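You operate a simulated robot arm through the tools that you are given. There is no shell and no other tool. Be economical: measure what you need, move in short steps, check, and stop when the job is done.

You are at the controls of a simulated two-armed robot. One attempt, no reset.

JOB
Tap the big block's three dowels flush, then lay the pale slat on them.
Fine: use the rubber mallet and put it back; the slat lies flat along the block's top; leave the other straight slat. Set down upright: rubber mallet.

The check looks at the end state, three seconds after you hand in, the way a careful person would. Anything else that was tipped, shoved, dropped, spilled or broken makes it a failure.

ROBOT AND FRAMES
Two 7-joint arms with fingered hands on one trunk, on a base that drives. Base frame: it is fixed to the floor where the robot stands at the start and does not move with it; the origin is under the middle of the robot, x ahead of it, y to its left, z up; the surface under the hand at the start is at about z = 880. Units: mm, rad, N and s.
The left shoulder is at the start at [70, 169, 1343], the right one opposite. With the tool pointing down near the work surface each hand reaches from about 100 to 640 mm from the robot's upright axis, wherever it stands, measured 20 degrees to its own side. Places, roughly: left dowel [600, 200, 900]; middle dowel [600, 100, 900]; right dowel [600, 0, 900]; top of the big block [600, 100, 1000]. Payload 3.4 kg a hand.
The tool frame of a hand sits at the grasp point between the pads (the TCP): z along the fingers, y along the line on which they close. The tips reach 23 mm beyond it. Largest opening 116 mm; the body of the gripper starts 65 mm behind the TCP. The gripper is a hand of 4 fingers: y runs from the thumb to the fingers, the wrist lies at [0, 0, -211] in the tool frame, and closing takes about 1.5 s.
Orientation is that of the tool frame in the base frame, as a unit quaternion [x, y, z, w]. With the fingers straight down and closing along the base's y, the tool's x points along the base's -x, its y along +y and its z along -z.

CONTROLS
- The arms move only by the tool drive_tool. It takes "left_deltas", "right_deltas" or both (then of equal length, played together; a hand with none holds still); each is a list of rows, each a list of 7 numbers: the shift along the tool's x, y, z in mm, then the turn, a rotation vector about the tool's x, y, z in rad, then the gripper command, from -1 (shut) to 1 (fully open), values between in proportion. In form: [[dx, dy, dz, wx, wy, wz, gripper], ...]. A call has 1 to 10 rows; each row shifts and turns the commanded pose from where the row before left it, along the tool's axes as they then stand. A row lasts 0.2 s, in which the tool goes at most 50 mm and 0.15 rad; a call with a longer step from one row to the next is refused whole, and so is a gripper value outside its range. Where a pose cannot be reached the arm comes as near as it can. A force on the tool above 40 N (or 10 N above the force at the start of the call, whichever is more), or a blocked arm, ends the call early, and 0.2 s more pass. The fingers move at their own pace (about 153 mm/s each) and stop on an object; they squeeze with about 22 N. The grip force told is the motor's: it shows also when the fingers shut on nothing. Time passes only in rows, and 0.2 s behind the last, so rows that do not move let the fingers close. The reply holds the time, the measured pose of the TCP, the force on the tool along the base axes, the opening and the grip force, in the units named above and with some noise, with the torque about the TCP (base axes, N m) and any sound that the robot's microphone picked up.
- Cameras (640 x 400 px; columns grow to the right, rows downward): "scene" is now at [132, 24, 1566]; the picture's right is [0.29, -0.96, 0.00], its down [-0.59, -0.18, -0.78] and it looks along [0.75, 0.22, -0.62] (base axes); focal length 285 px, centre (320, 200). "left" rides on the left gripper at [-68, 1, -90] in its tool frame; the picture's right is [-0.01, -1.00, 0.00], its down [0.79, -0.01, -0.61] and it looks along [0.61, -0.01, 0.80] (tool axes); focal length 251 px, centre (320, 200). "right" rides on the right gripper at [69, 1, -90] in its tool frame; the picture's right is [-0.01, 1.00, 0.00], its down [-0.79, -0.01, -0.61] and it looks along [-0.61, -0.01, 0.79] (tool axes); focal length 251 px, centre (320, 200). There is no depth. A picture from a camera that has moved, and an enlarged one, comes with that camera's place and axes in the base frame and with its lens.
- camera(camera): a new picture of that camera. No time passes.
- lift_body(by): slides the trunk up (or, below 0, down) by that many mm; the arms and the scene camera ride with it, the base frame stays. It gives what a move gives, with no picture.
- roll_base(legs): drives the robot by 1 to 6 legs, each [ahead, left, turn to the left] in mm, mm and rad, along the robot's own axes; the way and the turn of a leg run together, so that a leg with both is an arc; at most 1500 mm and 3.142 rad a leg. The arms and the cameras ride along, it lands a little off, and it stops where it bumps. It gives what a move gives.
- set_grasp(shape, hand): the hand has 4 fingers and takes this shape, open, in about a second: jaw (thumb against the fingers, like two jaws); tri (thumb and two fingers); tip (a fingertip pinch); poke (one finger out to press); point (the index stretched); flat (the hand flat); cup (the hand cupped); fist (a fist). The gripper value then closes the fingers along that shape, each until it touches; the sizes above hold for jaw. It gives what a move gives, with no picture.
- turn_head(pan, tilt): turns the head with the scene camera to pan (to the left, within 1.501 rad either way) and tilt (down, from -0.506 to 1.204), counted from straight ahead of the robot. It gives what a move gives.
- zoom(camera, box): a new picture of the part [left, top, right, bottom] of that camera's present view, enlarged. No time passes.
- close_job(): hands the job in; it is judged then, once.

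Work in short steps. Places have to be worked out from the pictures, the camera data and where the tool is seen: move nearer, look again, correct. Check each grasp and each placing, and mend what went wrong. You have 120 turns and 92 pictures in all, those below and enlarged ones among them. Open the grippers and draw the arms clear of the work before you hand the job in, unless the task says otherwise; then end with one line.

The tools are called as name(argument=value, ...) on one line, values as JSON. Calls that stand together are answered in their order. drive_tool: Moves the arms, as the interface text tells. Its arguments: {"type":"object","properties":{"left_deltas":{"type":"array","items":{"type":"array","items":{"type":"number"}}},"right_deltas":{"type":"array","items":{"type":"array","items":{"type":"number"}}}},"required":[]} The other tools are called the same way: lift_body (by) slides the trunk up or down; set_grasp (shape, hand) gives the hand a shape; roll_base (legs) drives the base; turn_head (pan, tilt) turns the head that bears the scene camera; camera (camera) takes a picture; zoom (camera, box) takes an enlarged picture of a part of a camera's view; close_job () hands the job in.

At the start:

```text
t: 0.0
left_eef_pos: [448.4, 350.1, 1329.5]
left_tcp_rot: [0.0, 1.0, 0.0, 0.0]
left_wrist_force: [-0.9, -0.2, 0.2]
left_moment: [0.0, 0.04, -0.03]
left_grip_width: 116.0
left_gripper_force: 0.1
left_shape: jaw
right_eef_pos: [504.9, -94.9, 1255.1]
right_tcp_rot: [-0.001, 1.0, 0.0, 0.0]
right_wrist_force: [-0.6, -1.3, -0.1]
right_moment: [-0.02, -0.01, 0.0]
right_grip_width: 115.8
right_gripper_force: 0.0
right_shape: jaw
trunk travel left (down, up): [-850.0, 90.0]
robot x, y, heading: [-0.7, 0.7, 0.004]
head pan, tilt: [0.29, 0.67]
```

scene: 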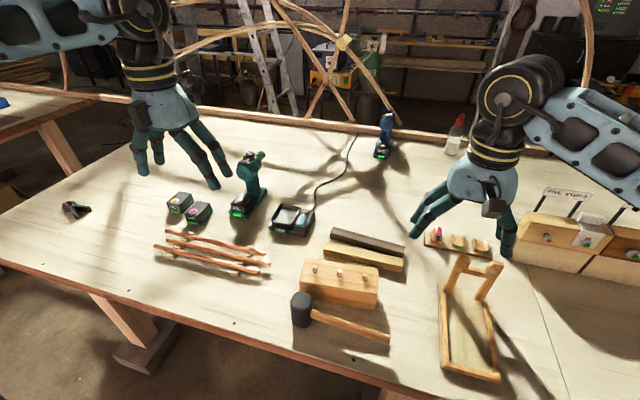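
right: 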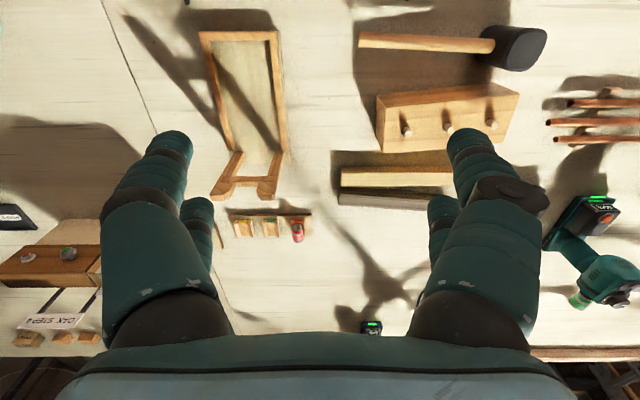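
left: 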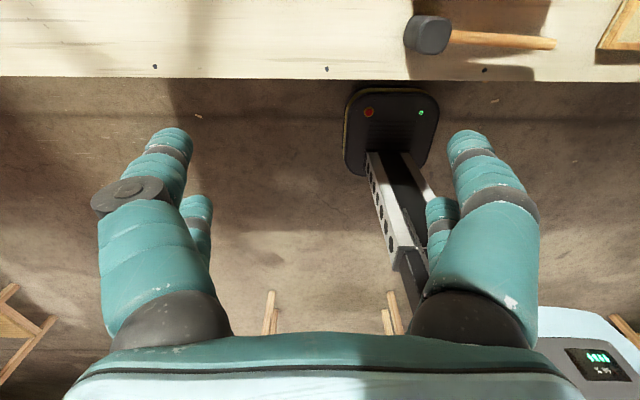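

The block with three dowels, the mallet in front of it and two straight slats behind are visible. I'll zoom in for detail.

zoom(camera="scene", box=[270, 210, 430, 350])

zoom(camera="right", box=[320, 10, 560, 220])

```text
2.86 times, centred on (350, 280) of scene
camera zoom: at [132.0, 24.0, 1566.0], right [0.29, -0.96, 0.0], down [-0.59, -0.18, -0.78], along [0.75, 0.22, -0.62], focal length 813 px, centre (234, -29)
```

zoom: 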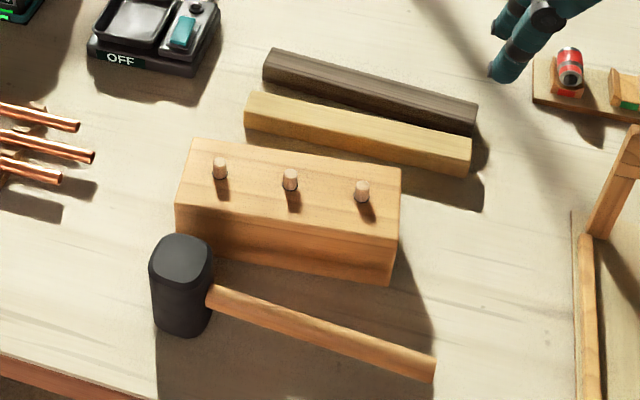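

```text
1.90 times, centred on (440, 115) of right
camera zoom: at [435.7, -94.0, 1346.0], right [0.01, 1.0, 0.0], down [0.8, -0.01, 0.61], along [0.61, -0.01, -0.8], focal length 479 px, centre (91, 362)
```

zoom: 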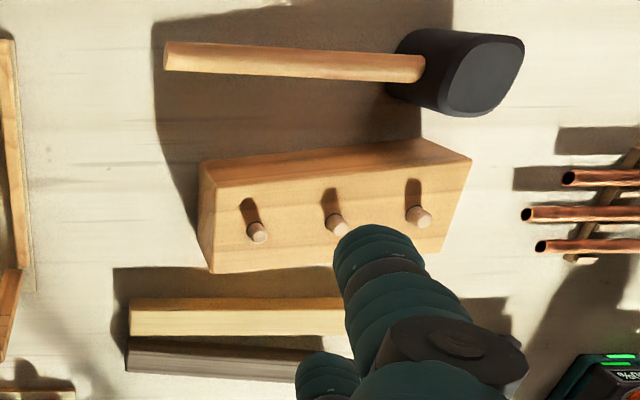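

Triangulated: the mallet stands on its head at about [475,175], with the handle at z≈930 running to -y. Dowel tips are near [578,167], [582,103] and [589,38], z≈978. I plan to grip the mallet's head with the left hand, closing along base x, so I turn that hand 90° while it is high.

drive_tool(left_deltas=[[0, 0, 0, 0, 0, -0.15, 1], [0, 0, 0, 0, 0, -0.15, 1], [0, 0, 0, 0, 0, -0.15, 1], [0, 0, 0, 0, 0, -0.15, 1], [0, 0, 0, 0, 0, -0.15, 1], [0, 0, 0, 0, 0, -0.15, 1], [0, 0, 0, 0, 0, -0.15, 1], [0, 0, 0, 0, 0, -0.15, 1], [0, 0, 0, 0, 0, -0.15, 1], [0, 0, 0, 0, 0, -0.15, 1]])

camera(camera="left")

```text
t: 2.2
left_eef_pos: [448.2, 348.4, 1328.8]
left_tcp_rot: [-0.683, 0.731, 0.0, 0.0]
left_wrist_force: [0.0, -0.4, 0.2]
left_moment: [-0.03, -0.02, -0.03]
left_grip_width: 115.6
left_gripper_force: 0.1
left_shape: jaw
right_eef_pos: [505.5, -94.8, 1255.7]
right_tcp_rot: [0.0, 1.0, 0.0, -0.001]
right_wrist_force: [0.0, 0.3, 0.3]
right_moment: [0.0, -0.01, 0.01]
right_grip_width: 116.0
right_gripper_force: 0.1
right_shape: jaw
trunk travel left (down, up): [-850.0, 90.0]
robot x, y, heading: [3.0, 0.7, -0.005]
head pan, tilt: [0.29, 0.67]
```

```text
86 pictures are left
camera left: at [452.1, 417.5, 1416.2], right [1.0, -0.06, 0.0], down [-0.05, -0.79, 0.61], along [-0.04, -0.61, -0.8], focal length 251 px, centre (320, 200)
```

left: 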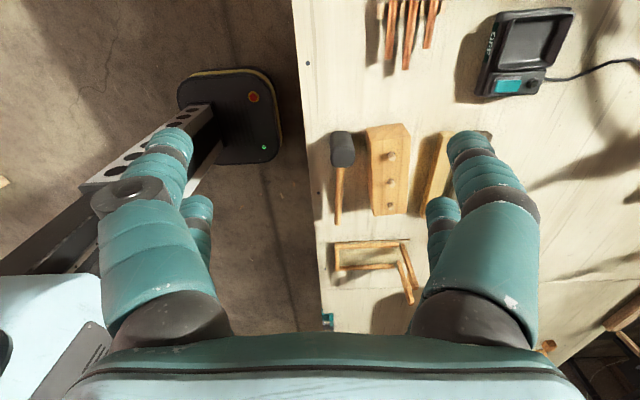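

Handle direction and hand yaw agree within about 1.5°. I move the hand above the mallet head, to z≈1120.

drive_tool(left_deltas=[[29, -6.5, 35, 0, 0, -0.025, 1], [29, -6, 35, 0, 0, 0, 1], [29, -6, 35, 0, 0, 0, 1], [29, -6, 35, 0, 0, 0, 1], [29, -6, 35, 0, 0, 0, 1], [28, -6, 35, 0, 0, 0, 1], [0, 0, 0, 0, 0, 0, 1]])

camera(camera="left")

camera(camera="scene")

```text
t: 3.8
left_eef_pos: [474.3, 174.2, 1117.2]
left_tcp_rot: [-0.691, 0.723, 0.0, 0.001]
left_wrist_force: [-0.1, 0.1, -1.3]
left_moment: [-0.01, -0.01, -0.03]
left_grip_width: 115.9
left_gripper_force: 0.1
left_shape: jaw
right_eef_pos: [504.9, -94.5, 1256.5]
right_tcp_rot: [-0.001, 1.0, 0.001, 0.0]
right_wrist_force: [0.4, -0.1, -0.2]
right_moment: [-0.03, 0.01, -0.03]
right_grip_width: 115.9
right_gripper_force: 0.1
right_shape: jaw
trunk travel left (down, up): [-850.0, 90.0]
robot x, y, heading: [1.3, -3.0, 0.001]
head pan, tilt: [0.29, 0.67]
```

```text
85 pictures are left
camera left: at [478.1, 242.5, 1205.7], right [1.0, -0.04, 0.0], down [-0.03, -0.79, 0.61], along [-0.02, -0.61, -0.79], focal length 251 px, centre (320, 200)
```

left: 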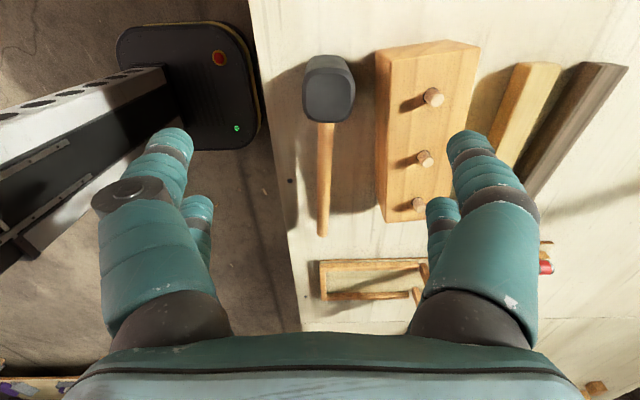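

```text
84 pictures are left
camera scene: at [131.3, 24.3, 1566.0], right [0.29, -0.96, 0.0], down [-0.59, -0.18, -0.78], along [0.75, 0.22, -0.62], focal length 285 px, centre (320, 200)
```

scene: 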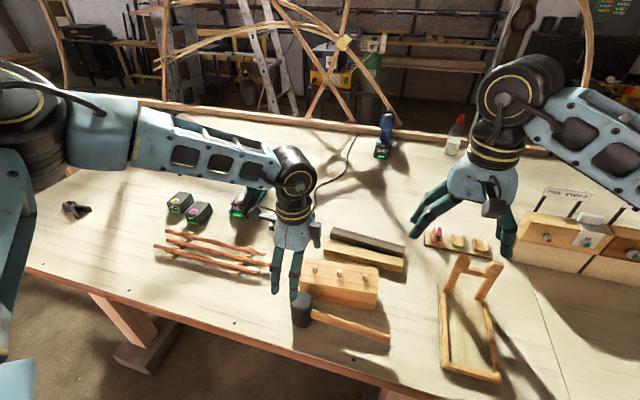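

I zoom in to measure the head's top face and the dowels.

zoom(camera="left", box=[270, 30, 490, 240])

zoom(camera="scene", box=[265, 220, 425, 360])

```text
1.90 times, centred on (380, 135) of left
camera zoom: at [478.1, 242.5, 1205.7], right [1.0, -0.04, 0.0], down [-0.03, -0.79, 0.61], along [-0.02, -0.61, -0.79], focal length 479 px, centre (206, 324)
```

zoom: 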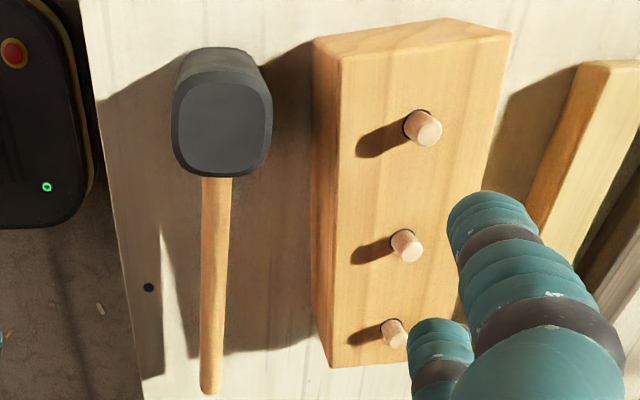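

```text
2.86 times, centred on (345, 290) of scene
camera zoom: at [131.3, 24.3, 1566.0], right [0.29, -0.96, 0.0], down [-0.59, -0.18, -0.78], along [0.75, 0.22, -0.62], focal length 813 px, centre (249, -57)
```

zoom: 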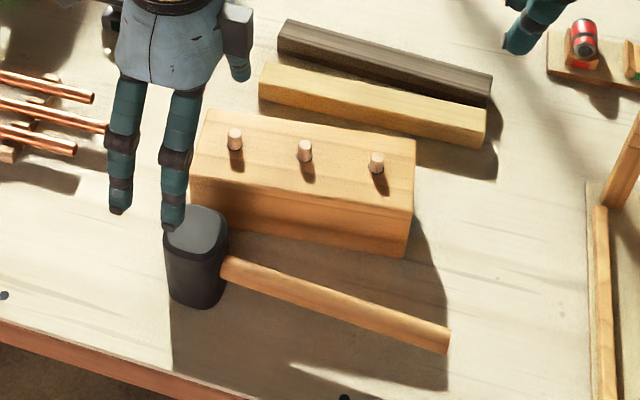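

Head: centre ≈[484,174], about 48 mm square, top z≈962. The block's near face is at x≈553, so I narrow the hand to about 78 mm before lowering, then lower partway and check.

drive_tool(left_deltas=[[0, -9, 0, 0, 0, 0, 0.34], [0, 0, 30, 0, 0, 0, 0.34], [0, 0, 40, 0, 0, 0, 0.34], [0, 0, 30, 0, 0, 0, 0.34], [0, 0, 0, 0, 0, 0, 0.34]])

camera(camera="left")

zoom(camera="scene", box=[245, 200, 405, 340])

```text
t: 5.0
left_eef_pos: [469.2, 189.6, 1031.6]
left_tcp_rot: [-0.69, 0.723, -0.001, 0.001]
left_wrist_force: [-0.3, 0.0, -0.1]
left_moment: [0.02, 0.0, 0.0]
left_grip_width: 77.9
left_gripper_force: 0.2
left_shape: jaw
left hand out of reach, approached as far as the arm can: row 3, 4
right_eef_pos: [504.0, -94.4, 1257.4]
right_tcp_rot: [0.0, 1.0, -0.001, -0.001]
right_wrist_force: [0.1, 0.5, -0.5]
right_moment: [-0.01, -0.02, 0.0]
right_grip_width: 116.0
right_gripper_force: 0.1
right_shape: jaw
trunk travel left (down, up): [-850.0, 90.0]
robot x, y, heading: [-0.3, 0.1, 0.003]
head pan, tilt: [0.29, 0.67]
```

```text
81 pictures are left
camera left: at [472.1, 258.3, 1119.9], right [1.0, -0.04, 0.0], down [-0.03, -0.79, 0.61], along [-0.02, -0.61, -0.79], focal length 251 px, centre (320, 200)
```

left: 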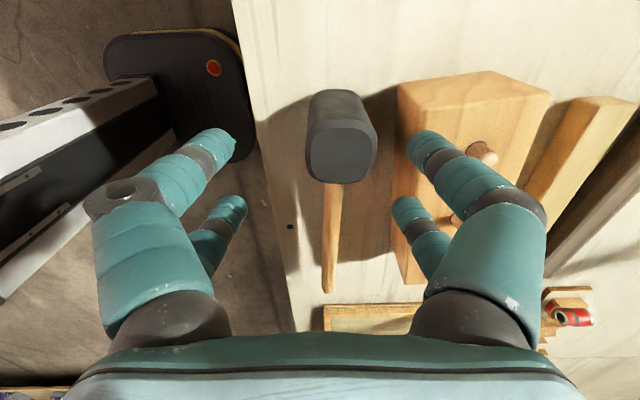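

```text
2.86 times, centred on (325, 270) of scene
camera zoom: at [132.1, 23.8, 1566.0], right [0.29, -0.96, 0.0], down [-0.59, -0.18, -0.78], along [0.75, 0.22, -0.62], focal length 813 px, centre (306, 0)
```

zoom: 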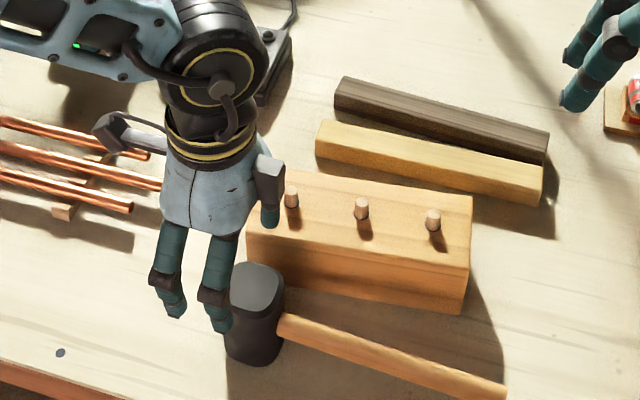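

Out of reach at this trunk height. I raise the left hand a bit, then lower the trunk 160 mm.

drive_tool(left_deltas=[[0, 0, -40, 0, 0, 0, 0.34], [0, 0, -40, 0, 0, 0, 0.34], [0, 0, -40, 0, 0, 0, 0.34], [0, 0, -40, 0, 0, 0, 0.34]], right_deltas=[[0, 0, -20, 0, 0, 0, 1], [0, 0, -20, 0, 0, 0, 1], [0, 0, -20, 0, 0, 0, 1], [0, 0, -20, 0, 0, 0, 1]])

lift_body(by=-160)

```text
t: 6.0
left_eef_pos: [468.5, 188.8, 1191.9]
left_tcp_rot: [-0.69, 0.724, 0.0, 0.0]
left_wrist_force: [-0.7, -0.2, -0.7]
left_moment: [-0.02, -0.02, -0.01]
left_grip_width: 77.9
left_gripper_force: 0.1
left_shape: jaw
right_eef_pos: [503.6, -93.4, 1336.5]
right_tcp_rot: [0.0, 1.0, 0.0, 0.0]
right_wrist_force: [-0.2, -0.2, 0.3]
right_moment: [0.01, -0.01, 0.03]
right_grip_width: 116.0
right_gripper_force: 0.0
right_shape: jaw
trunk travel left (down, up): [-850.0, 90.0]
robot x, y, heading: [0.3, 0.1, -0.003]
head pan, tilt: [0.29, 0.67]
```

```text
t: 7.8
left_eef_pos: [470.7, 189.0, 1032.1]
left_tcp_rot: [-0.691, 0.723, -0.001, 0.0]
left_wrist_force: [-0.4, -0.5, 0.4]
left_moment: [0.02, -0.01, 0.03]
left_grip_width: 78.1
left_gripper_force: 0.0
left_shape: jaw
right_eef_pos: [504.1, -94.0, 1175.9]
right_tcp_rot: [0.0, 1.0, 0.0, -0.001]
right_wrist_force: [0.4, -0.1, -0.6]
right_moment: [0.02, 0.0, 0.01]
right_grip_width: 115.7
right_gripper_force: 0.1
right_shape: jaw
trunk travel left (down, up): [-690.0, 250.0]
robot x, y, heading: [-1.3, -1.8, -0.001]
head pan, tilt: [0.29, 0.67]
```

Now I recentre over the head at z≈1010 and check the view.

drive_tool(left_deltas=[[15, -13, 10, 0, 0, 0, 0.34], [0, 0, 12, 0, 0, 0, 0.34], [0, 0, 0, 0, 0, 0, 0.34]])

camera(camera="left")

camera(camera="scene")

```text
t: 8.6
left_eef_pos: [481.5, 174.4, 1009.5]
left_tcp_rot: [-0.691, 0.723, -0.001, 0.0]
left_wrist_force: [0.5, 0.0, 0.0]
left_moment: [0.0, 0.02, 0.0]
left_grip_width: 78.0
left_gripper_force: 0.1
left_shape: jaw
right_eef_pos: [504.0, -93.5, 1175.5]
right_tcp_rot: [-0.001, 1.0, 0.0, 0.0]
right_wrist_force: [-0.4, 0.8, -0.5]
right_moment: [-0.01, -0.02, 0.0]
right_grip_width: 115.8
right_gripper_force: 0.0
right_shape: jaw
trunk travel left (down, up): [-690.0, 250.0]
robot x, y, heading: [0.4, 0.1, -0.002]
head pan, tilt: [0.29, 0.67]
```

```text
79 pictures are left
camera left: at [484.7, 241.7, 1098.4], right [1.0, -0.04, 0.0], down [-0.03, -0.79, 0.61], along [-0.02, -0.61, -0.79], focal length 251 px, centre (320, 200)
```

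left: 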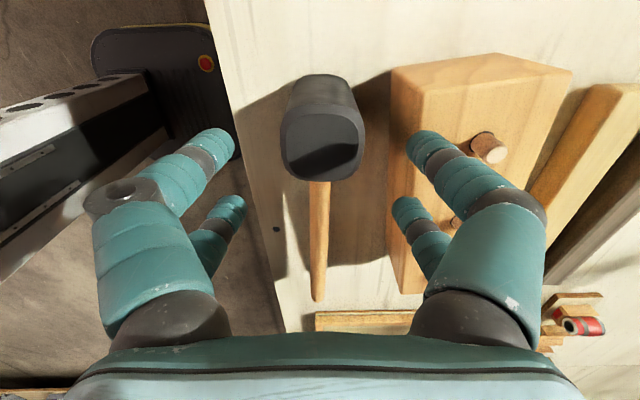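

```text
78 pictures are left
camera scene: at [131.5, 24.0, 1406.0], right [0.29, -0.96, 0.0], down [-0.59, -0.18, -0.78], along [0.75, 0.22, -0.62], focal length 285 px, centre (320, 200)
```

scene: 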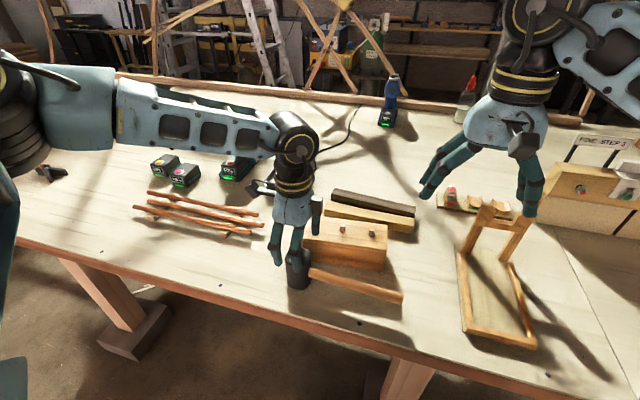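

Block front face is at x≈543 beside the head, so only ~33 mm gap. I narrow the fingers to about 62 mm and look at their outline before going further.

drive_tool(left_deltas=[[0, 0, 0, 0, 0, 0, 0.06], [0, 0, 0, 0, 0, 0, 0.06], [0, 0, 0, 0, 0, 0, 0.06]])

camera(camera="left")

zoom(camera="scene", box=[240, 180, 400, 320])

```text
t: 9.4
left_eef_pos: [481.4, 173.2, 1009.4]
left_tcp_rot: [-0.691, 0.723, 0.0, 0.0]
left_wrist_force: [0.3, 0.0, 0.2]
left_moment: [-0.01, -0.03, 0.0]
left_grip_width: 62.1
left_gripper_force: 0.1
left_shape: jaw
right_eef_pos: [505.2, -94.0, 1175.8]
right_tcp_rot: [0.001, 1.0, 0.001, -0.001]
right_wrist_force: [0.2, -0.1, -0.6]
right_moment: [0.03, -0.01, -0.06]
right_grip_width: 115.9
right_gripper_force: 0.0
right_shape: jaw
trunk travel left (down, up): [-690.0, 250.0]
robot x, y, heading: [3.1, 0.9, -0.0]
head pan, tilt: [0.29, 0.67]
```

```text
77 pictures are left
camera left: at [485.2, 241.7, 1098.3], right [1.0, -0.04, 0.0], down [-0.03, -0.79, 0.61], along [-0.02, -0.61, -0.79], focal length 251 px, centre (320, 200)
```

left: 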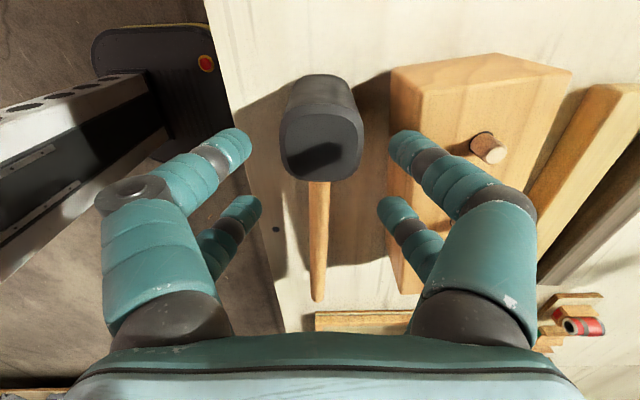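

```text
2.86 times, centred on (320, 250) of scene
camera zoom: at [132.1, 24.0, 1406.0], right [0.29, -0.96, 0.0], down [-0.59, -0.18, -0.78], along [0.75, 0.22, -0.62], focal length 813 px, centre (320, 57)
```

zoom: 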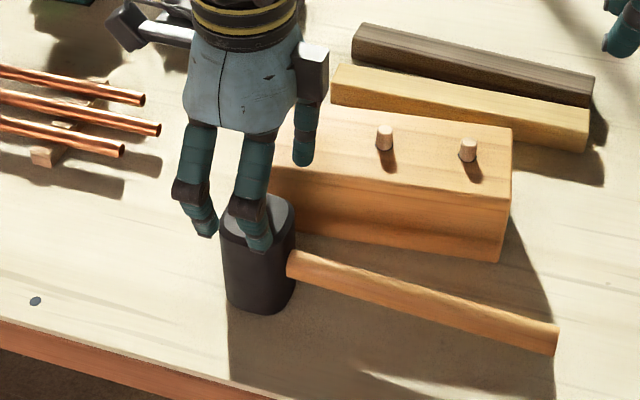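

Plan: grip the head's upper part with TCP z≈950, biased to x≈478 so the far fingers stay clear of the block.

drive_tool(left_deltas=[[0, 3.5, 15, 0, 0, 0, 0.06], [0, 0, 15, 0, 0, 0, 0.06], [0, 0, 15, 0, 0, 0, 0.06], [0, 0, 14, 0, 0, 0, 0.06], [0, 0, 0, 0, 0, 0, 0.06]])

camera(camera="left")

zoom(camera="scene", box=[240, 180, 400, 320])

```text
t: 10.6
left_eef_pos: [479.3, 173.1, 949.9]
left_tcp_rot: [-0.69, 0.724, 0.0, -0.001]
left_wrist_force: [-0.6, 0.0, 0.2]
left_moment: [0.0, -0.02, 0.0]
left_grip_width: 62.1
left_gripper_force: 0.0
left_shape: jaw
right_eef_pos: [505.0, -93.6, 1175.1]
right_tcp_rot: [-0.001, 1.0, -0.001, -0.001]
right_wrist_force: [0.9, 0.7, -0.2]
right_moment: [-0.04, 0.0, 0.0]
right_grip_width: 115.4
right_gripper_force: 0.0
right_shape: jaw
trunk travel left (down, up): [-690.0, 250.0]
robot x, y, heading: [1.4, 1.7, -0.003]
head pan, tilt: [0.29, 0.67]
```

```text
75 pictures are left
camera left: at [481.5, 241.6, 1038.7], right [1.0, -0.04, 0.0], down [-0.03, -0.79, 0.61], along [-0.02, -0.61, -0.8], focal length 251 px, centre (320, 200)
```

left: 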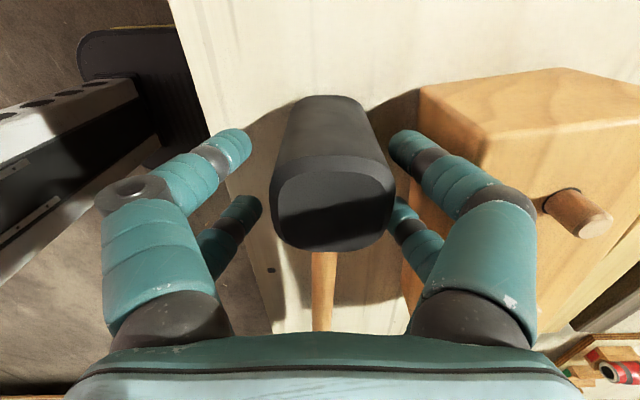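

```text
2.86 times, centred on (320, 250) of scene
camera zoom: at [131.8, 23.9, 1406.0], right [0.29, -0.96, 0.0], down [-0.59, -0.18, -0.78], along [0.75, 0.22, -0.62], focal length 813 px, centre (320, 57)
```

zoom: 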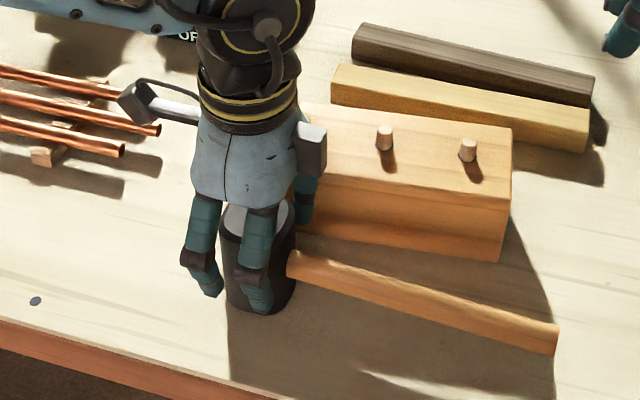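

No contact. Closing on the head.

drive_tool(left_deltas=[[0, 0, 0, 0, 0, 0, -0.5], [0, 0, 0, 0, 0, 0, -1], [0, 0, 0, 0, 0, 0, -1], [0, 0, 0, 0, 0, 0, -1], [0, 0, 0, 0, 0, 0, -1], [0, 0, 0, 0, 0, 0, -1]])

camera(camera="left")

```text
t: 12.0
left_eef_pos: [479.0, 173.5, 951.6]
left_tcp_rot: [-0.691, 0.723, 0.0, 0.0]
left_wrist_force: [0.2, -0.7, 0.1]
left_moment: [0.0, 0.03, -0.02]
left_grip_width: 41.6
left_gripper_force: 21.0
left_shape: jaw
right_eef_pos: [505.7, -92.6, 1173.7]
right_tcp_rot: [0.0, 1.0, 0.0, -0.001]
right_wrist_force: [-0.1, -0.2, -0.4]
right_moment: [0.01, -0.02, 0.03]
right_grip_width: 115.6
right_gripper_force: 0.1
right_shape: jaw
trunk travel left (down, up): [-690.0, 250.0]
robot x, y, heading: [-0.4, 2.5, 0.001]
head pan, tilt: [0.29, 0.67]
```

```text
73 pictures are left
camera left: at [481.8, 241.6, 1038.7], right [1.0, -0.04, 0.0], down [-0.03, -0.79, 0.61], along [-0.02, -0.61, -0.79], focal length 251 px, centre (320, 200)
```

left: 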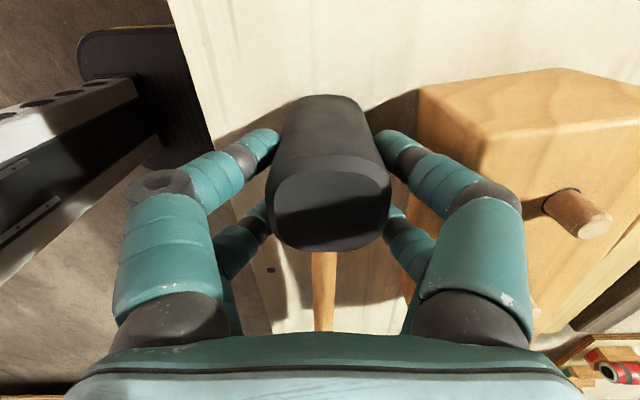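

Grip is firm at 41.6 mm width. Lifting 130 mm straight up.

drive_tool(left_deltas=[[0, 0, -10, 0, 0, 0, -1], [0, 0, -25, 0, 0, 0, -1], [0, 0, -35, 0, 0, 0, -1], [0, 0, -35, 0, 0, 0, -1], [0, 0, -25, 0, 0, 0, -1], [0, 0, 0, 0, 0, 0, -1]])

camera(camera="scene")

camera(camera="left")

```text
t: 13.4
left_eef_pos: [480.8, 175.3, 1080.4]
left_tcp_rot: [-0.691, 0.723, 0.0, 0.0]
left_wrist_force: [0.8, -0.2, -4.2]
left_moment: [-0.02, -0.01, -0.04]
left_grip_width: 41.6
left_gripper_force: 22.0
left_shape: jaw
right_eef_pos: [506.4, -93.6, 1174.8]
right_tcp_rot: [0.0, 1.0, 0.0, -0.001]
right_wrist_force: [0.8, 0.8, -0.2]
right_moment: [-0.01, -0.02, -0.01]
right_grip_width: 115.9
right_gripper_force: 0.1
right_shape: jaw
trunk travel left (down, up): [-690.0, 250.0]
robot x, y, heading: [-0.1, 0.3, -0.0]
head pan, tilt: [0.29, 0.67]
```

```text
72 pictures are left
camera scene: at [132.7, 24.2, 1405.9], right [0.29, -0.96, 0.0], down [-0.6, -0.18, -0.78], along [0.75, 0.22, -0.62], focal length 285 px, centre (320, 200)
```

scene: 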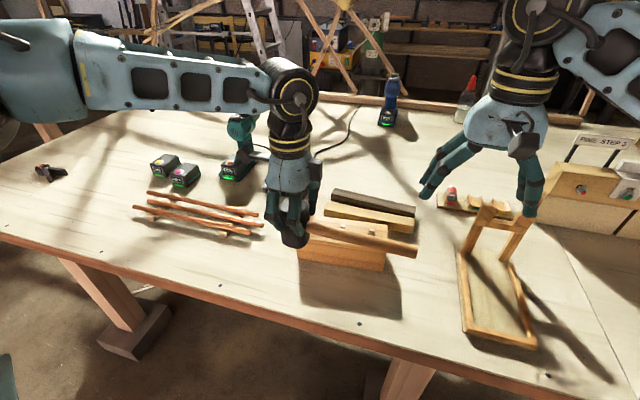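

```text
71 pictures are left
camera left: at [482.7, 242.3, 1168.7], right [1.0, -0.04, 0.0], down [-0.03, -0.79, 0.61], along [-0.02, -0.61, -0.79], focal length 251 px, centre (320, 200)
```

left: 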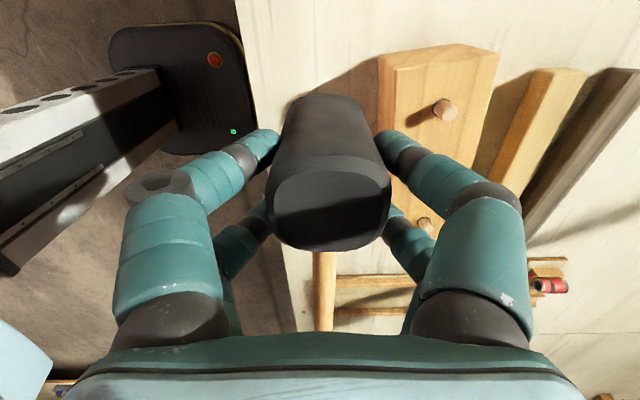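

Mallet held square, weight 0.43 kg, head centre about TCP+(3.5,2), face 70 mm below the TCP. I move above the left dowel (about [579,171]).

drive_tool(left_deltas=[[0, -20, 0, 0, 0, 0, -1], [0, -30, 0, 0, 0, 0, -1], [1, -30, 0, 0, 0, 0, -1], [1, -15, 0, 0, 0, 0, -1], [0, 0, 0, 0, 0, 0, -1]])

camera(camera="left")

camera(camera="scene")

camera(camera="right")

```text
t: 14.6
left_eef_pos: [545.4, 184.6, 1077.8]
left_tcp_rot: [-0.691, 0.723, -0.001, 0.0]
left_wrist_force: [-0.7, -0.4, -3.2]
left_moment: [0.06, 0.03, 0.01]
left_grip_width: 41.2
left_gripper_force: 22.3
left_shape: jaw
left hand out of reach, approached as far as the arm can: row 3, 4
right_eef_pos: [506.3, -92.9, 1175.1]
right_tcp_rot: [0.0, 1.0, 0.0, -0.001]
right_wrist_force: [0.0, 0.3, 0.7]
right_moment: [0.0, 0.01, 0.01]
right_grip_width: 115.8
right_gripper_force: 0.0
right_shape: jaw
trunk travel left (down, up): [-690.0, 250.0]
robot x, y, heading: [3.0, 1.3, -0.001]
head pan, tilt: [0.29, 0.67]
```

```text
70 pictures are left
camera left: at [547.3, 253.1, 1167.1], right [1.0, -0.04, 0.0], down [-0.03, -0.79, 0.61], along [-0.02, -0.61, -0.79], focal length 251 px, centre (320, 200)
```

left: 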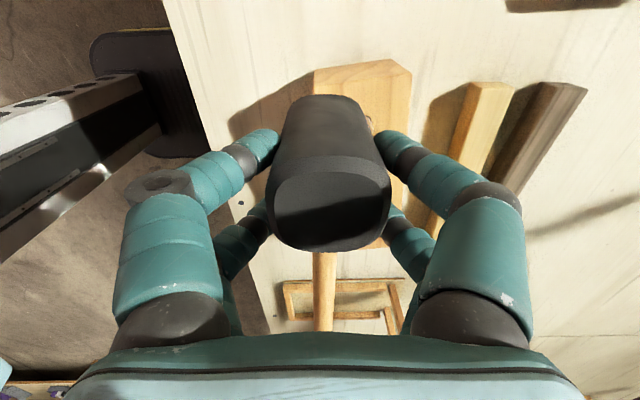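

```text
69 pictures are left
camera scene: at [133.2, 24.1, 1405.8], right [0.29, -0.96, 0.0], down [-0.6, -0.18, -0.78], along [0.75, 0.22, -0.62], focal length 285 px, centre (320, 200)
```

scene: 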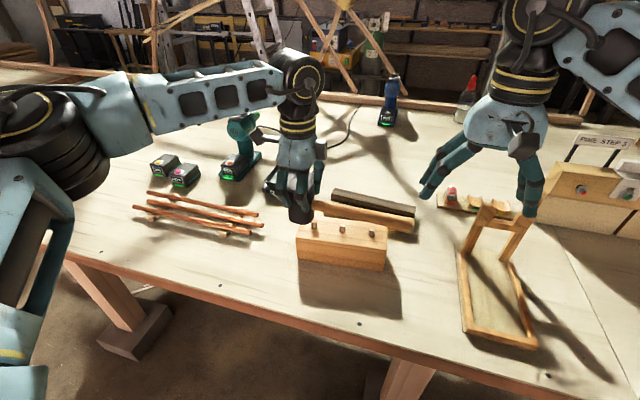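

```text
68 pictures are left
camera right: at [437.2, -93.0, 1265.1], right [0.01, 1.0, 0.0], down [0.8, -0.01, 0.61], along [0.61, -0.01, -0.8], focal length 251 px, centre (320, 200)
```

right: 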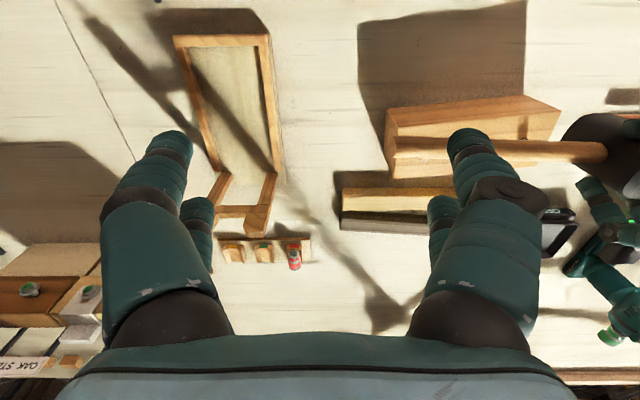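

The arm runs out of reach forward, so I roll the base ahead 90 mm; everything in hand is well above the block.

roll_base(legs=[[90, 0, 0]])

camera(camera="scene")

```text
t: 15.7
left_eef_pos: [631.5, 184.9, 1080.5]
left_tcp_rot: [-0.69, 0.723, -0.001, 0.0]
left_wrist_force: [0.0, 0.0, -2.7]
left_moment: [0.06, 0.02, 0.01]
left_grip_width: 41.5
left_gripper_force: 22.2
left_shape: jaw
right_eef_pos: [592.9, -93.6, 1176.2]
right_tcp_rot: [0.001, 1.0, 0.001, 0.001]
right_wrist_force: [0.2, -0.7, -0.6]
right_moment: [0.02, -0.01, 0.0]
right_grip_width: 115.9
right_gripper_force: 0.0
right_shape: jaw
trunk travel left (down, up): [-690.0, 250.0]
robot x, y, heading: [89.4, 1.0, -0.001]
head pan, tilt: [0.29, 0.67]
```

```text
67 pictures are left
camera scene: at [219.8, 24.1, 1406.1], right [0.29, -0.96, 0.0], down [-0.59, -0.18, -0.78], along [0.75, 0.22, -0.62], focal length 285 px, centre (320, 200)
```

scene: 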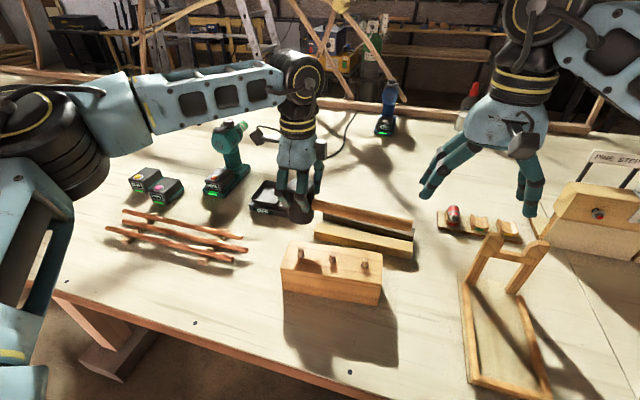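

Clear view of the block now; I zoom to pin down the dowels.

zoom(camera="scene", box=[270, 190, 430, 310])

```text
3.33 times, centred on (350, 250) of scene
camera zoom: at [219.8, 24.1, 1406.1], right [0.29, -0.96, 0.0], down [-0.59, -0.18, -0.78], along [0.75, 0.22, -0.62], focal length 949 px, centre (220, 33)
```

zoom: 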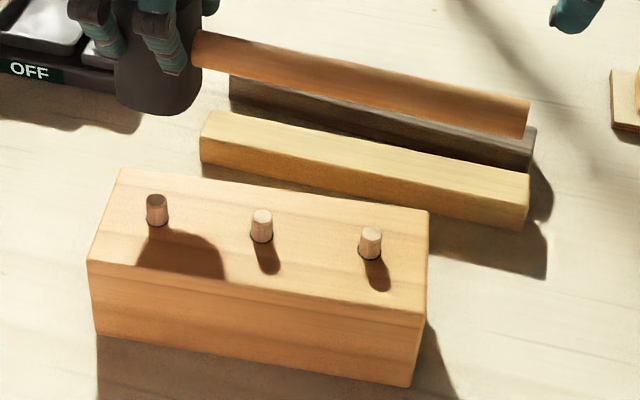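

Block top z≈954; dowel tips ≈977 at L[575,170], M[581,105], R[587,41]. I position the head above the left dowel.

drive_tool(left_deltas=[[7, 20, 0, 0, 0, 0, -1], [7, 20, 0, 0, 0, 0, -1], [6, 19, 5, 0, 0, 0, -1], [0, 0, 10, 0, 0, 0, -1], [0, 0, 0, 0, 0, 0, -1]])

zoom(camera="scene", box=[250, 150, 410, 310])

camera(camera="left")

```text
t: 16.9
left_eef_pos: [573.0, 167.7, 1063.4]
left_tcp_rot: [-0.69, 0.723, -0.001, 0.0]
left_wrist_force: [-0.5, -0.6, -2.9]
left_moment: [0.03, 0.01, 0.02]
left_grip_width: 41.6
left_gripper_force: 22.5
left_shape: jaw
right_eef_pos: [595.3, -93.4, 1175.1]
right_tcp_rot: [0.001, 1.0, 0.0, -0.002]
right_wrist_force: [-1.2, -0.4, -0.6]
right_moment: [0.01, -0.01, -0.01]
right_grip_width: 116.3
right_gripper_force: 0.0
right_shape: jaw
trunk travel left (down, up): [-690.0, 250.0]
robot x, y, heading: [88.1, 4.8, 0.0]
head pan, tilt: [0.29, 0.67]
```

```text
2.50 times, centred on (330, 230) of scene
camera zoom: at [221.7, 24.2, 1405.9], right [0.29, -0.96, 0.0], down [-0.6, -0.18, -0.78], along [0.75, 0.22, -0.62], focal length 712 px, centre (295, 125)
```

zoom: 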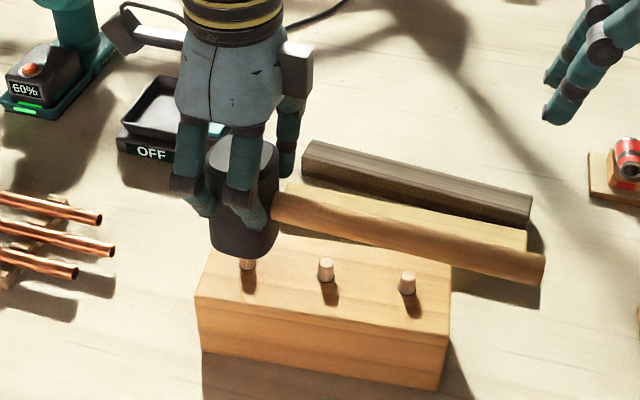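

```text
64 pictures are left
camera left: at [575.8, 235.8, 1152.6], right [1.0, -0.04, 0.0], down [-0.03, -0.79, 0.61], along [-0.02, -0.61, -0.79], focal length 251 px, centre (320, 200)
```

left: 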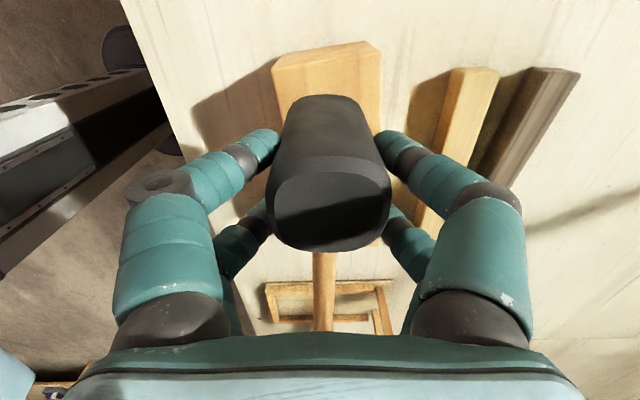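

Aligned. First tap: a moderate downstroke to about flush height, seeing what resistance appears.

drive_tool(left_deltas=[[0, 0, 18, 0, 0, 0, -1], [0, 0, 20, 0, 0, 0, -1]])

zoom(camera="scene", box=[250, 150, 410, 310])

```text
t: 17.5
left_eef_pos: [572.1, 167.6, 1027.4]
left_tcp_rot: [-0.691, 0.723, -0.001, 0.0]
left_wrist_force: [0.2, -0.2, 3.1]
left_moment: [0.05, -0.07, -0.01]
left_grip_width: 41.5
left_gripper_force: 22.2
left_shape: jaw
right_eef_pos: [594.2, -93.8, 1175.8]
right_tcp_rot: [0.0, 1.0, -0.001, 0.001]
right_wrist_force: [-0.5, -0.3, -0.1]
right_moment: [0.0, 0.0, 0.0]
right_grip_width: 116.0
right_gripper_force: 0.0
right_shape: jaw
trunk travel left (down, up): [-690.0, 250.0]
robot x, y, heading: [90.5, -1.3, 0.002]
head pan, tilt: [0.29, 0.67]
```

```text
2.50 times, centred on (330, 230) of scene
camera zoom: at [220.2, 23.7, 1406.2], right [0.29, -0.96, 0.0], down [-0.59, -0.18, -0.78], along [0.75, 0.22, -0.62], focal length 712 px, centre (295, 125)
```

zoom: 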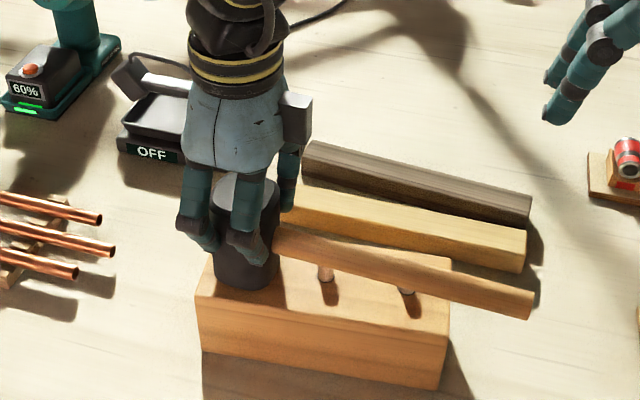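

It went down with little resistance. I press a few mm more, then lift and look for the result.

drive_tool(left_deltas=[[0, 0, 4, 0, 0, 0, -1], [0, 0, 3, 0, 0, 0, -1]])

drive_tool(left_deltas=[[0, 0, -20, 0, 0, 0, -1], [0, 0, -25, 0, 0, 0, -1], [0, -10, -10, 0, 0, 0, -1], [0, -30, 0, 0, 0, 0, -1], [0, -20, 0, 0, 0, 0, -1]])

zoom(camera="scene", box=[250, 150, 410, 310])

```text
t: 18.1
left_eef_pos: [571.6, 167.0, 1022.8]
left_tcp_rot: [-0.69, 0.723, -0.005, 0.003]
left_wrist_force: [5.7, 5.9, 34.3]
left_moment: [0.07, -0.37, 0.03]
left_grip_width: 43.3
left_gripper_force: 21.7
left_shape: jaw
right_eef_pos: [590.9, -94.0, 1177.1]
right_tcp_rot: [0.0, 1.0, 0.0, 0.001]
right_wrist_force: [-0.4, 0.0, 0.0]
right_moment: [0.0, 0.03, -0.01]
right_grip_width: 115.9
right_gripper_force: 0.1
right_shape: jaw
trunk travel left (down, up): [-690.0, 250.0]
robot x, y, heading: [92.1, 2.2, -0.005]
head pan, tilt: [0.29, 0.67]
```

```text
t: 19.3
left_eef_pos: [624.6, 172.4, 1074.9]
left_tcp_rot: [-0.69, 0.723, -0.002, 0.001]
left_wrist_force: [0.3, 0.1, -3.0]
left_moment: [0.06, 0.01, -0.03]
left_grip_width: 42.6
left_gripper_force: 22.1
left_shape: jaw
left hand out of reach, approached as far as the arm can: row 5
right_eef_pos: [593.7, -92.9, 1176.2]
right_tcp_rot: [0.0, 1.0, 0.0, 0.0]
right_wrist_force: [-0.5, -0.1, 0.3]
right_moment: [-0.03, 0.01, -0.02]
right_grip_width: 115.7
right_gripper_force: 0.1
right_shape: jaw
trunk travel left (down, up): [-690.0, 250.0]
robot x, y, heading: [87.9, -1.4, 0.0]
head pan, tilt: [0.29, 0.67]
```

```text
2.50 times, centred on (330, 230) of scene
camera zoom: at [220.7, 24.5, 1406.0], right [0.29, -0.96, 0.0], down [-0.59, -0.18, -0.78], along [0.75, 0.22, -0.62], focal length 712 px, centre (295, 125)
```

zoom: 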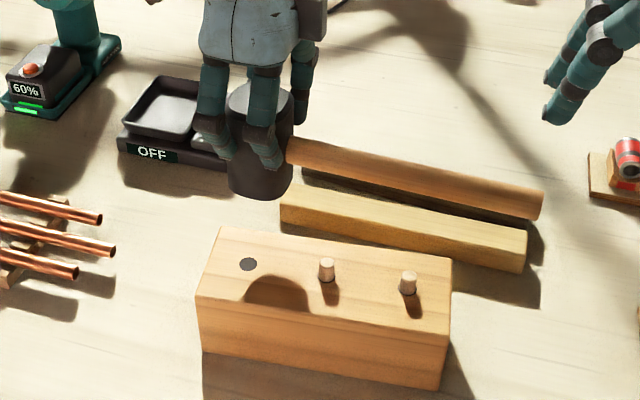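

Left dowel is flush. Next the middle one, same stroke.

drive_tool(left_deltas=[[24, 15, 0, 0, 0, 0, -1], [24, 15, 0, 0, 0, 0, -1], [24, 14, 5, 0, 0, 0, -1], [0, 0, 5, 0, 0, 0, -1], [0, 0, 0, 0, 0, 0, -1]])

zoom(camera="scene", box=[250, 150, 410, 310])

```text
t: 20.5
left_eef_pos: [566.2, 115.7, 1063.1]
left_tcp_rot: [-0.69, 0.724, -0.001, 0.0]
left_wrist_force: [-1.2, -0.7, -3.5]
left_moment: [0.07, 0.01, 0.01]
left_grip_width: 42.7
left_gripper_force: 22.0
left_shape: jaw
left hand out of reach, approached as far as the arm can: row 1, 2, 3
right_eef_pos: [594.4, -93.6, 1175.4]
right_tcp_rot: [0.002, 1.0, 0.0, -0.001]
right_wrist_force: [0.2, -0.4, -0.2]
right_moment: [0.03, 0.03, -0.02]
right_grip_width: 116.2
right_gripper_force: 0.1
right_shape: jaw
trunk travel left (down, up): [-690.0, 250.0]
robot x, y, heading: [90.0, 1.8, -0.003]
head pan, tilt: [0.29, 0.67]
```

```text
2.50 times, centred on (330, 230) of scene
camera zoom: at [221.3, 24.1, 1405.9], right [0.29, -0.96, 0.0], down [-0.6, -0.18, -0.78], along [0.75, 0.22, -0.62], focal length 712 px, centre (295, 125)
```

zoom: 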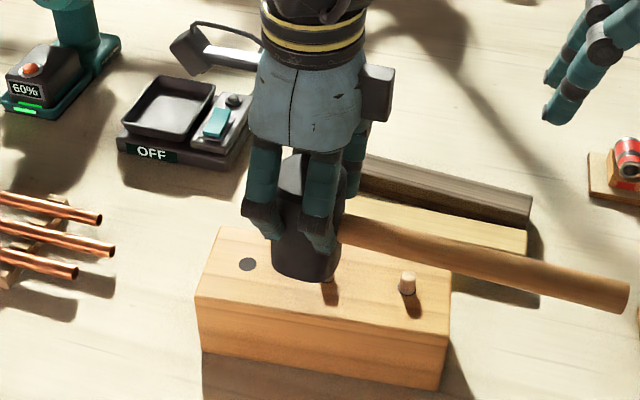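

Right-side reach is limiting, so I roll the base 70 mm to the right, which brings the head near the right dowel.

roll_base(legs=[[0, -70, 0]])

```text
t: 21.6
left_eef_pos: [565.5, 49.2, 1062.7]
left_tcp_rot: [-0.69, 0.723, -0.002, 0.0]
left_wrist_force: [0.4, -0.3, -2.3]
left_moment: [0.04, -0.02, -0.02]
left_grip_width: 42.8
left_gripper_force: 22.3
left_shape: jaw
right_eef_pos: [594.0, -161.0, 1174.7]
right_tcp_rot: [0.0, 1.0, 0.0, -0.001]
right_wrist_force: [-0.2, 0.2, -0.2]
right_moment: [0.03, -0.02, 0.01]
right_grip_width: 115.7
right_gripper_force: 0.0
right_shape: jaw
trunk travel left (down, up): [-690.0, 250.0]
robot x, y, heading: [87.5, -68.0, 0.003]
head pan, tilt: [0.29, 0.67]
```

Back over to the middle dowel now that there is reach.

drive_tool(left_deltas=[[-18, -3, 0, 0, 0, 0, -1], [-18, -3, 0, 0, 0, 0, -1], [-18, -3, 0, 0, 0, 0, -1], [0, 0, 0, 0, 0, 0, -1]])

zoom(camera="scene", box=[230, 150, 390, 310])

```text
t: 22.6
left_eef_pos: [576.7, 100.8, 1063.9]
left_tcp_rot: [-0.691, 0.723, -0.002, 0.001]
left_wrist_force: [0.1, 0.0, -2.3]
left_moment: [0.05, 0.04, -0.01]
left_grip_width: 42.9
left_gripper_force: 21.8
left_shape: jaw
right_eef_pos: [596.0, -163.5, 1174.9]
right_tcp_rot: [0.0, 1.0, 0.0, -0.001]
right_wrist_force: [-0.5, 0.0, -0.1]
right_moment: [0.0, 0.02, -0.02]
right_grip_width: 115.7
right_gripper_force: 0.0
right_shape: jaw
trunk travel left (down, up): [-690.0, 250.0]
robot x, y, heading: [88.4, -68.4, -0.003]
head pan, tilt: [0.29, 0.67]
```

```text
2.50 times, centred on (310, 230) of scene
camera zoom: at [221.5, -45.0, 1405.9], right [0.29, -0.96, 0.0], down [-0.6, -0.18, -0.78], along [0.75, 0.22, -0.62], focal length 712 px, centre (345, 125)
```

zoom: 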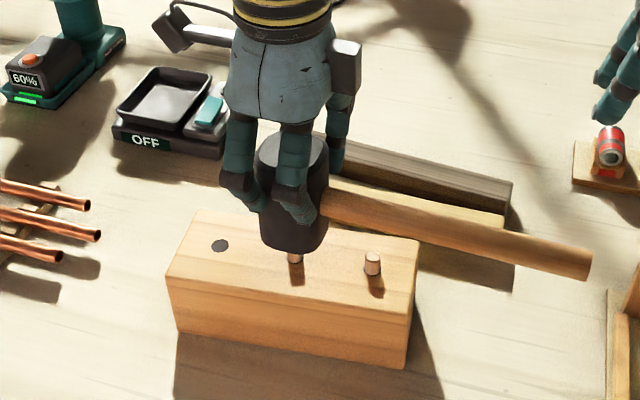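

Aligned over the middle dowel; strike and seat it.

drive_tool(left_deltas=[[0, 0, 18, 0, 0, 0, -1], [0, 0, 19, 0, 0, 0, -1], [0, 0, 4, 0, 0, 0, -1], [0, 0, 3, 0, 0, 0, -1]])

drive_tool(left_deltas=[[0, 0, -20, 0, 0, 0, -1], [0, 0, -20, 0, 0, 0, -1], [20, -3, 0, 0, 0, 0, -1], [20, -3, 0, 0, 0, 0, -1], [20, -2, 0, 0, 0, 0, -1], [0, 0, 0, 0, 0, 0, -1]])

zoom(camera="scene", box=[230, 150, 390, 310])

```text
t: 23.6
left_eef_pos: [576.2, 100.1, 1023.7]
left_tcp_rot: [-0.691, 0.723, -0.004, 0.002]
left_wrist_force: [5.0, 4.2, 32.6]
left_moment: [0.05, -0.28, 0.03]
left_grip_width: 43.0
left_gripper_force: 22.0
left_shape: jaw
right_eef_pos: [591.0, -162.8, 1176.6]
right_tcp_rot: [0.0, 1.0, 0.0, 0.001]
right_wrist_force: [0.4, -0.8, 0.2]
right_moment: [-0.02, -0.01, 0.03]
right_grip_width: 116.1
right_gripper_force: 0.1
right_shape: jaw
trunk travel left (down, up): [-690.0, 250.0]
robot x, y, heading: [86.3, -71.7, 0.007]
head pan, tilt: [0.29, 0.67]
```

```text
t: 24.9
left_eef_pos: [572.5, 51.4, 1058.7]
left_tcp_rot: [-0.69, 0.723, -0.003, 0.001]
left_wrist_force: [0.2, 0.1, -3.6]
left_moment: [0.05, 0.04, 0.01]
left_grip_width: 42.9
left_gripper_force: 21.9
left_shape: jaw
left hand out of reach, approached as far as the arm can: row 5
right_eef_pos: [594.6, -163.8, 1175.5]
right_tcp_rot: [0.0, 1.0, 0.0, -0.001]
right_wrist_force: [-0.8, 0.3, 0.2]
right_moment: [-0.01, -0.02, 0.01]
right_grip_width: 115.9
right_gripper_force: 0.1
right_shape: jaw
trunk travel left (down, up): [-690.0, 250.0]
robot x, y, heading: [87.7, -69.0, -0.0]
head pan, tilt: [0.29, 0.67]
```

```text
2.50 times, centred on (310, 230) of scene
camera zoom: at [221.8, -45.8, 1405.9], right [0.29, -0.96, 0.0], down [-0.6, -0.18, -0.78], along [0.75, 0.22, -0.62], focal length 712 px, centre (345, 125)
```

zoom: 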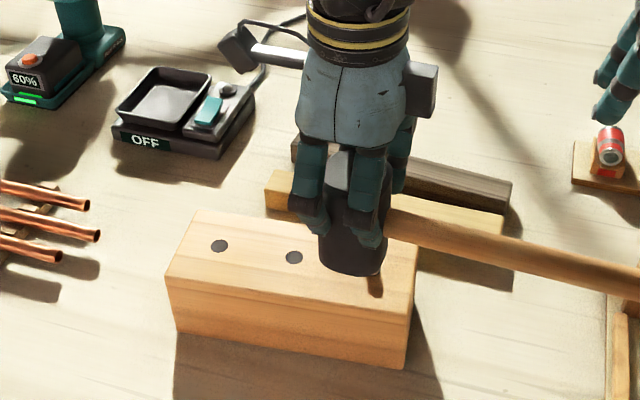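

Middle dowel flush. Nudge the base 20 mm right and 10 ahead for the last dowel.

roll_base(legs=[[10, -20, 0]])

```text
t: 25.8
left_eef_pos: [580.9, 35.3, 1059.6]
left_tcp_rot: [-0.691, 0.723, -0.004, 0.0]
left_wrist_force: [-0.2, 1.2, -3.1]
left_moment: [0.0, 0.0, 0.02]
left_grip_width: 42.9
left_gripper_force: 22.0
left_shape: jaw
right_eef_pos: [601.8, -178.5, 1176.6]
right_tcp_rot: [0.0, 1.0, -0.001, 0.001]
right_wrist_force: [-0.4, -0.1, -0.1]
right_moment: [-0.05, -0.02, -0.01]
right_grip_width: 115.9
right_gripper_force: 0.1
right_shape: jaw
trunk travel left (down, up): [-690.0, 250.0]
robot x, y, heading: [98.3, -91.6, -0.001]
head pan, tilt: [0.29, 0.67]
```

drive_tool(left_deltas=[[-3, -2, 0, 0, 0, 0, -1], [0, 0, 0, 0, 0, 0, -1]])

zoom(camera="scene", box=[230, 150, 390, 310])

```text
t: 26.4
left_eef_pos: [585.3, 35.2, 1059.1]
left_tcp_rot: [-0.691, 0.723, -0.002, 0.0]
left_wrist_force: [-0.3, -0.2, -3.2]
left_moment: [0.0, 0.03, 0.01]
left_grip_width: 42.9
left_gripper_force: 21.9
left_shape: jaw
right_eef_pos: [604.2, -180.2, 1175.8]
right_tcp_rot: [0.001, 1.0, -0.002, 0.0]
right_wrist_force: [-0.6, 1.2, 0.4]
right_moment: [0.01, 0.0, 0.0]
right_grip_width: 115.9
right_gripper_force: 0.1
right_shape: jaw
trunk travel left (down, up): [-690.0, 250.0]
robot x, y, heading: [102.1, -86.1, -0.003]
head pan, tilt: [0.29, 0.67]
```

```text
2.50 times, centred on (310, 230) of scene
camera zoom: at [230.7, -64.3, 1406.0], right [0.29, -0.96, 0.0], down [-0.59, -0.18, -0.78], along [0.75, 0.22, -0.62], focal length 712 px, centre (345, 125)
```

zoom: 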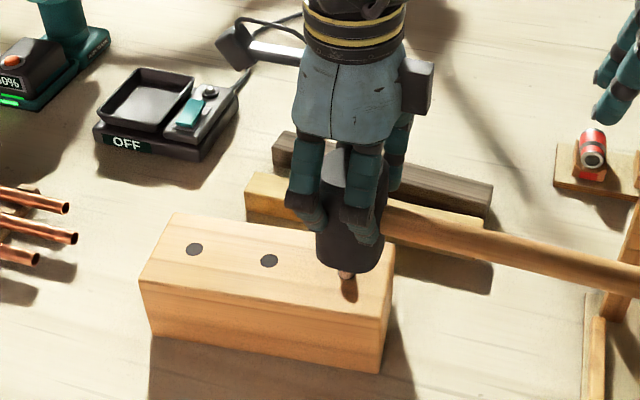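

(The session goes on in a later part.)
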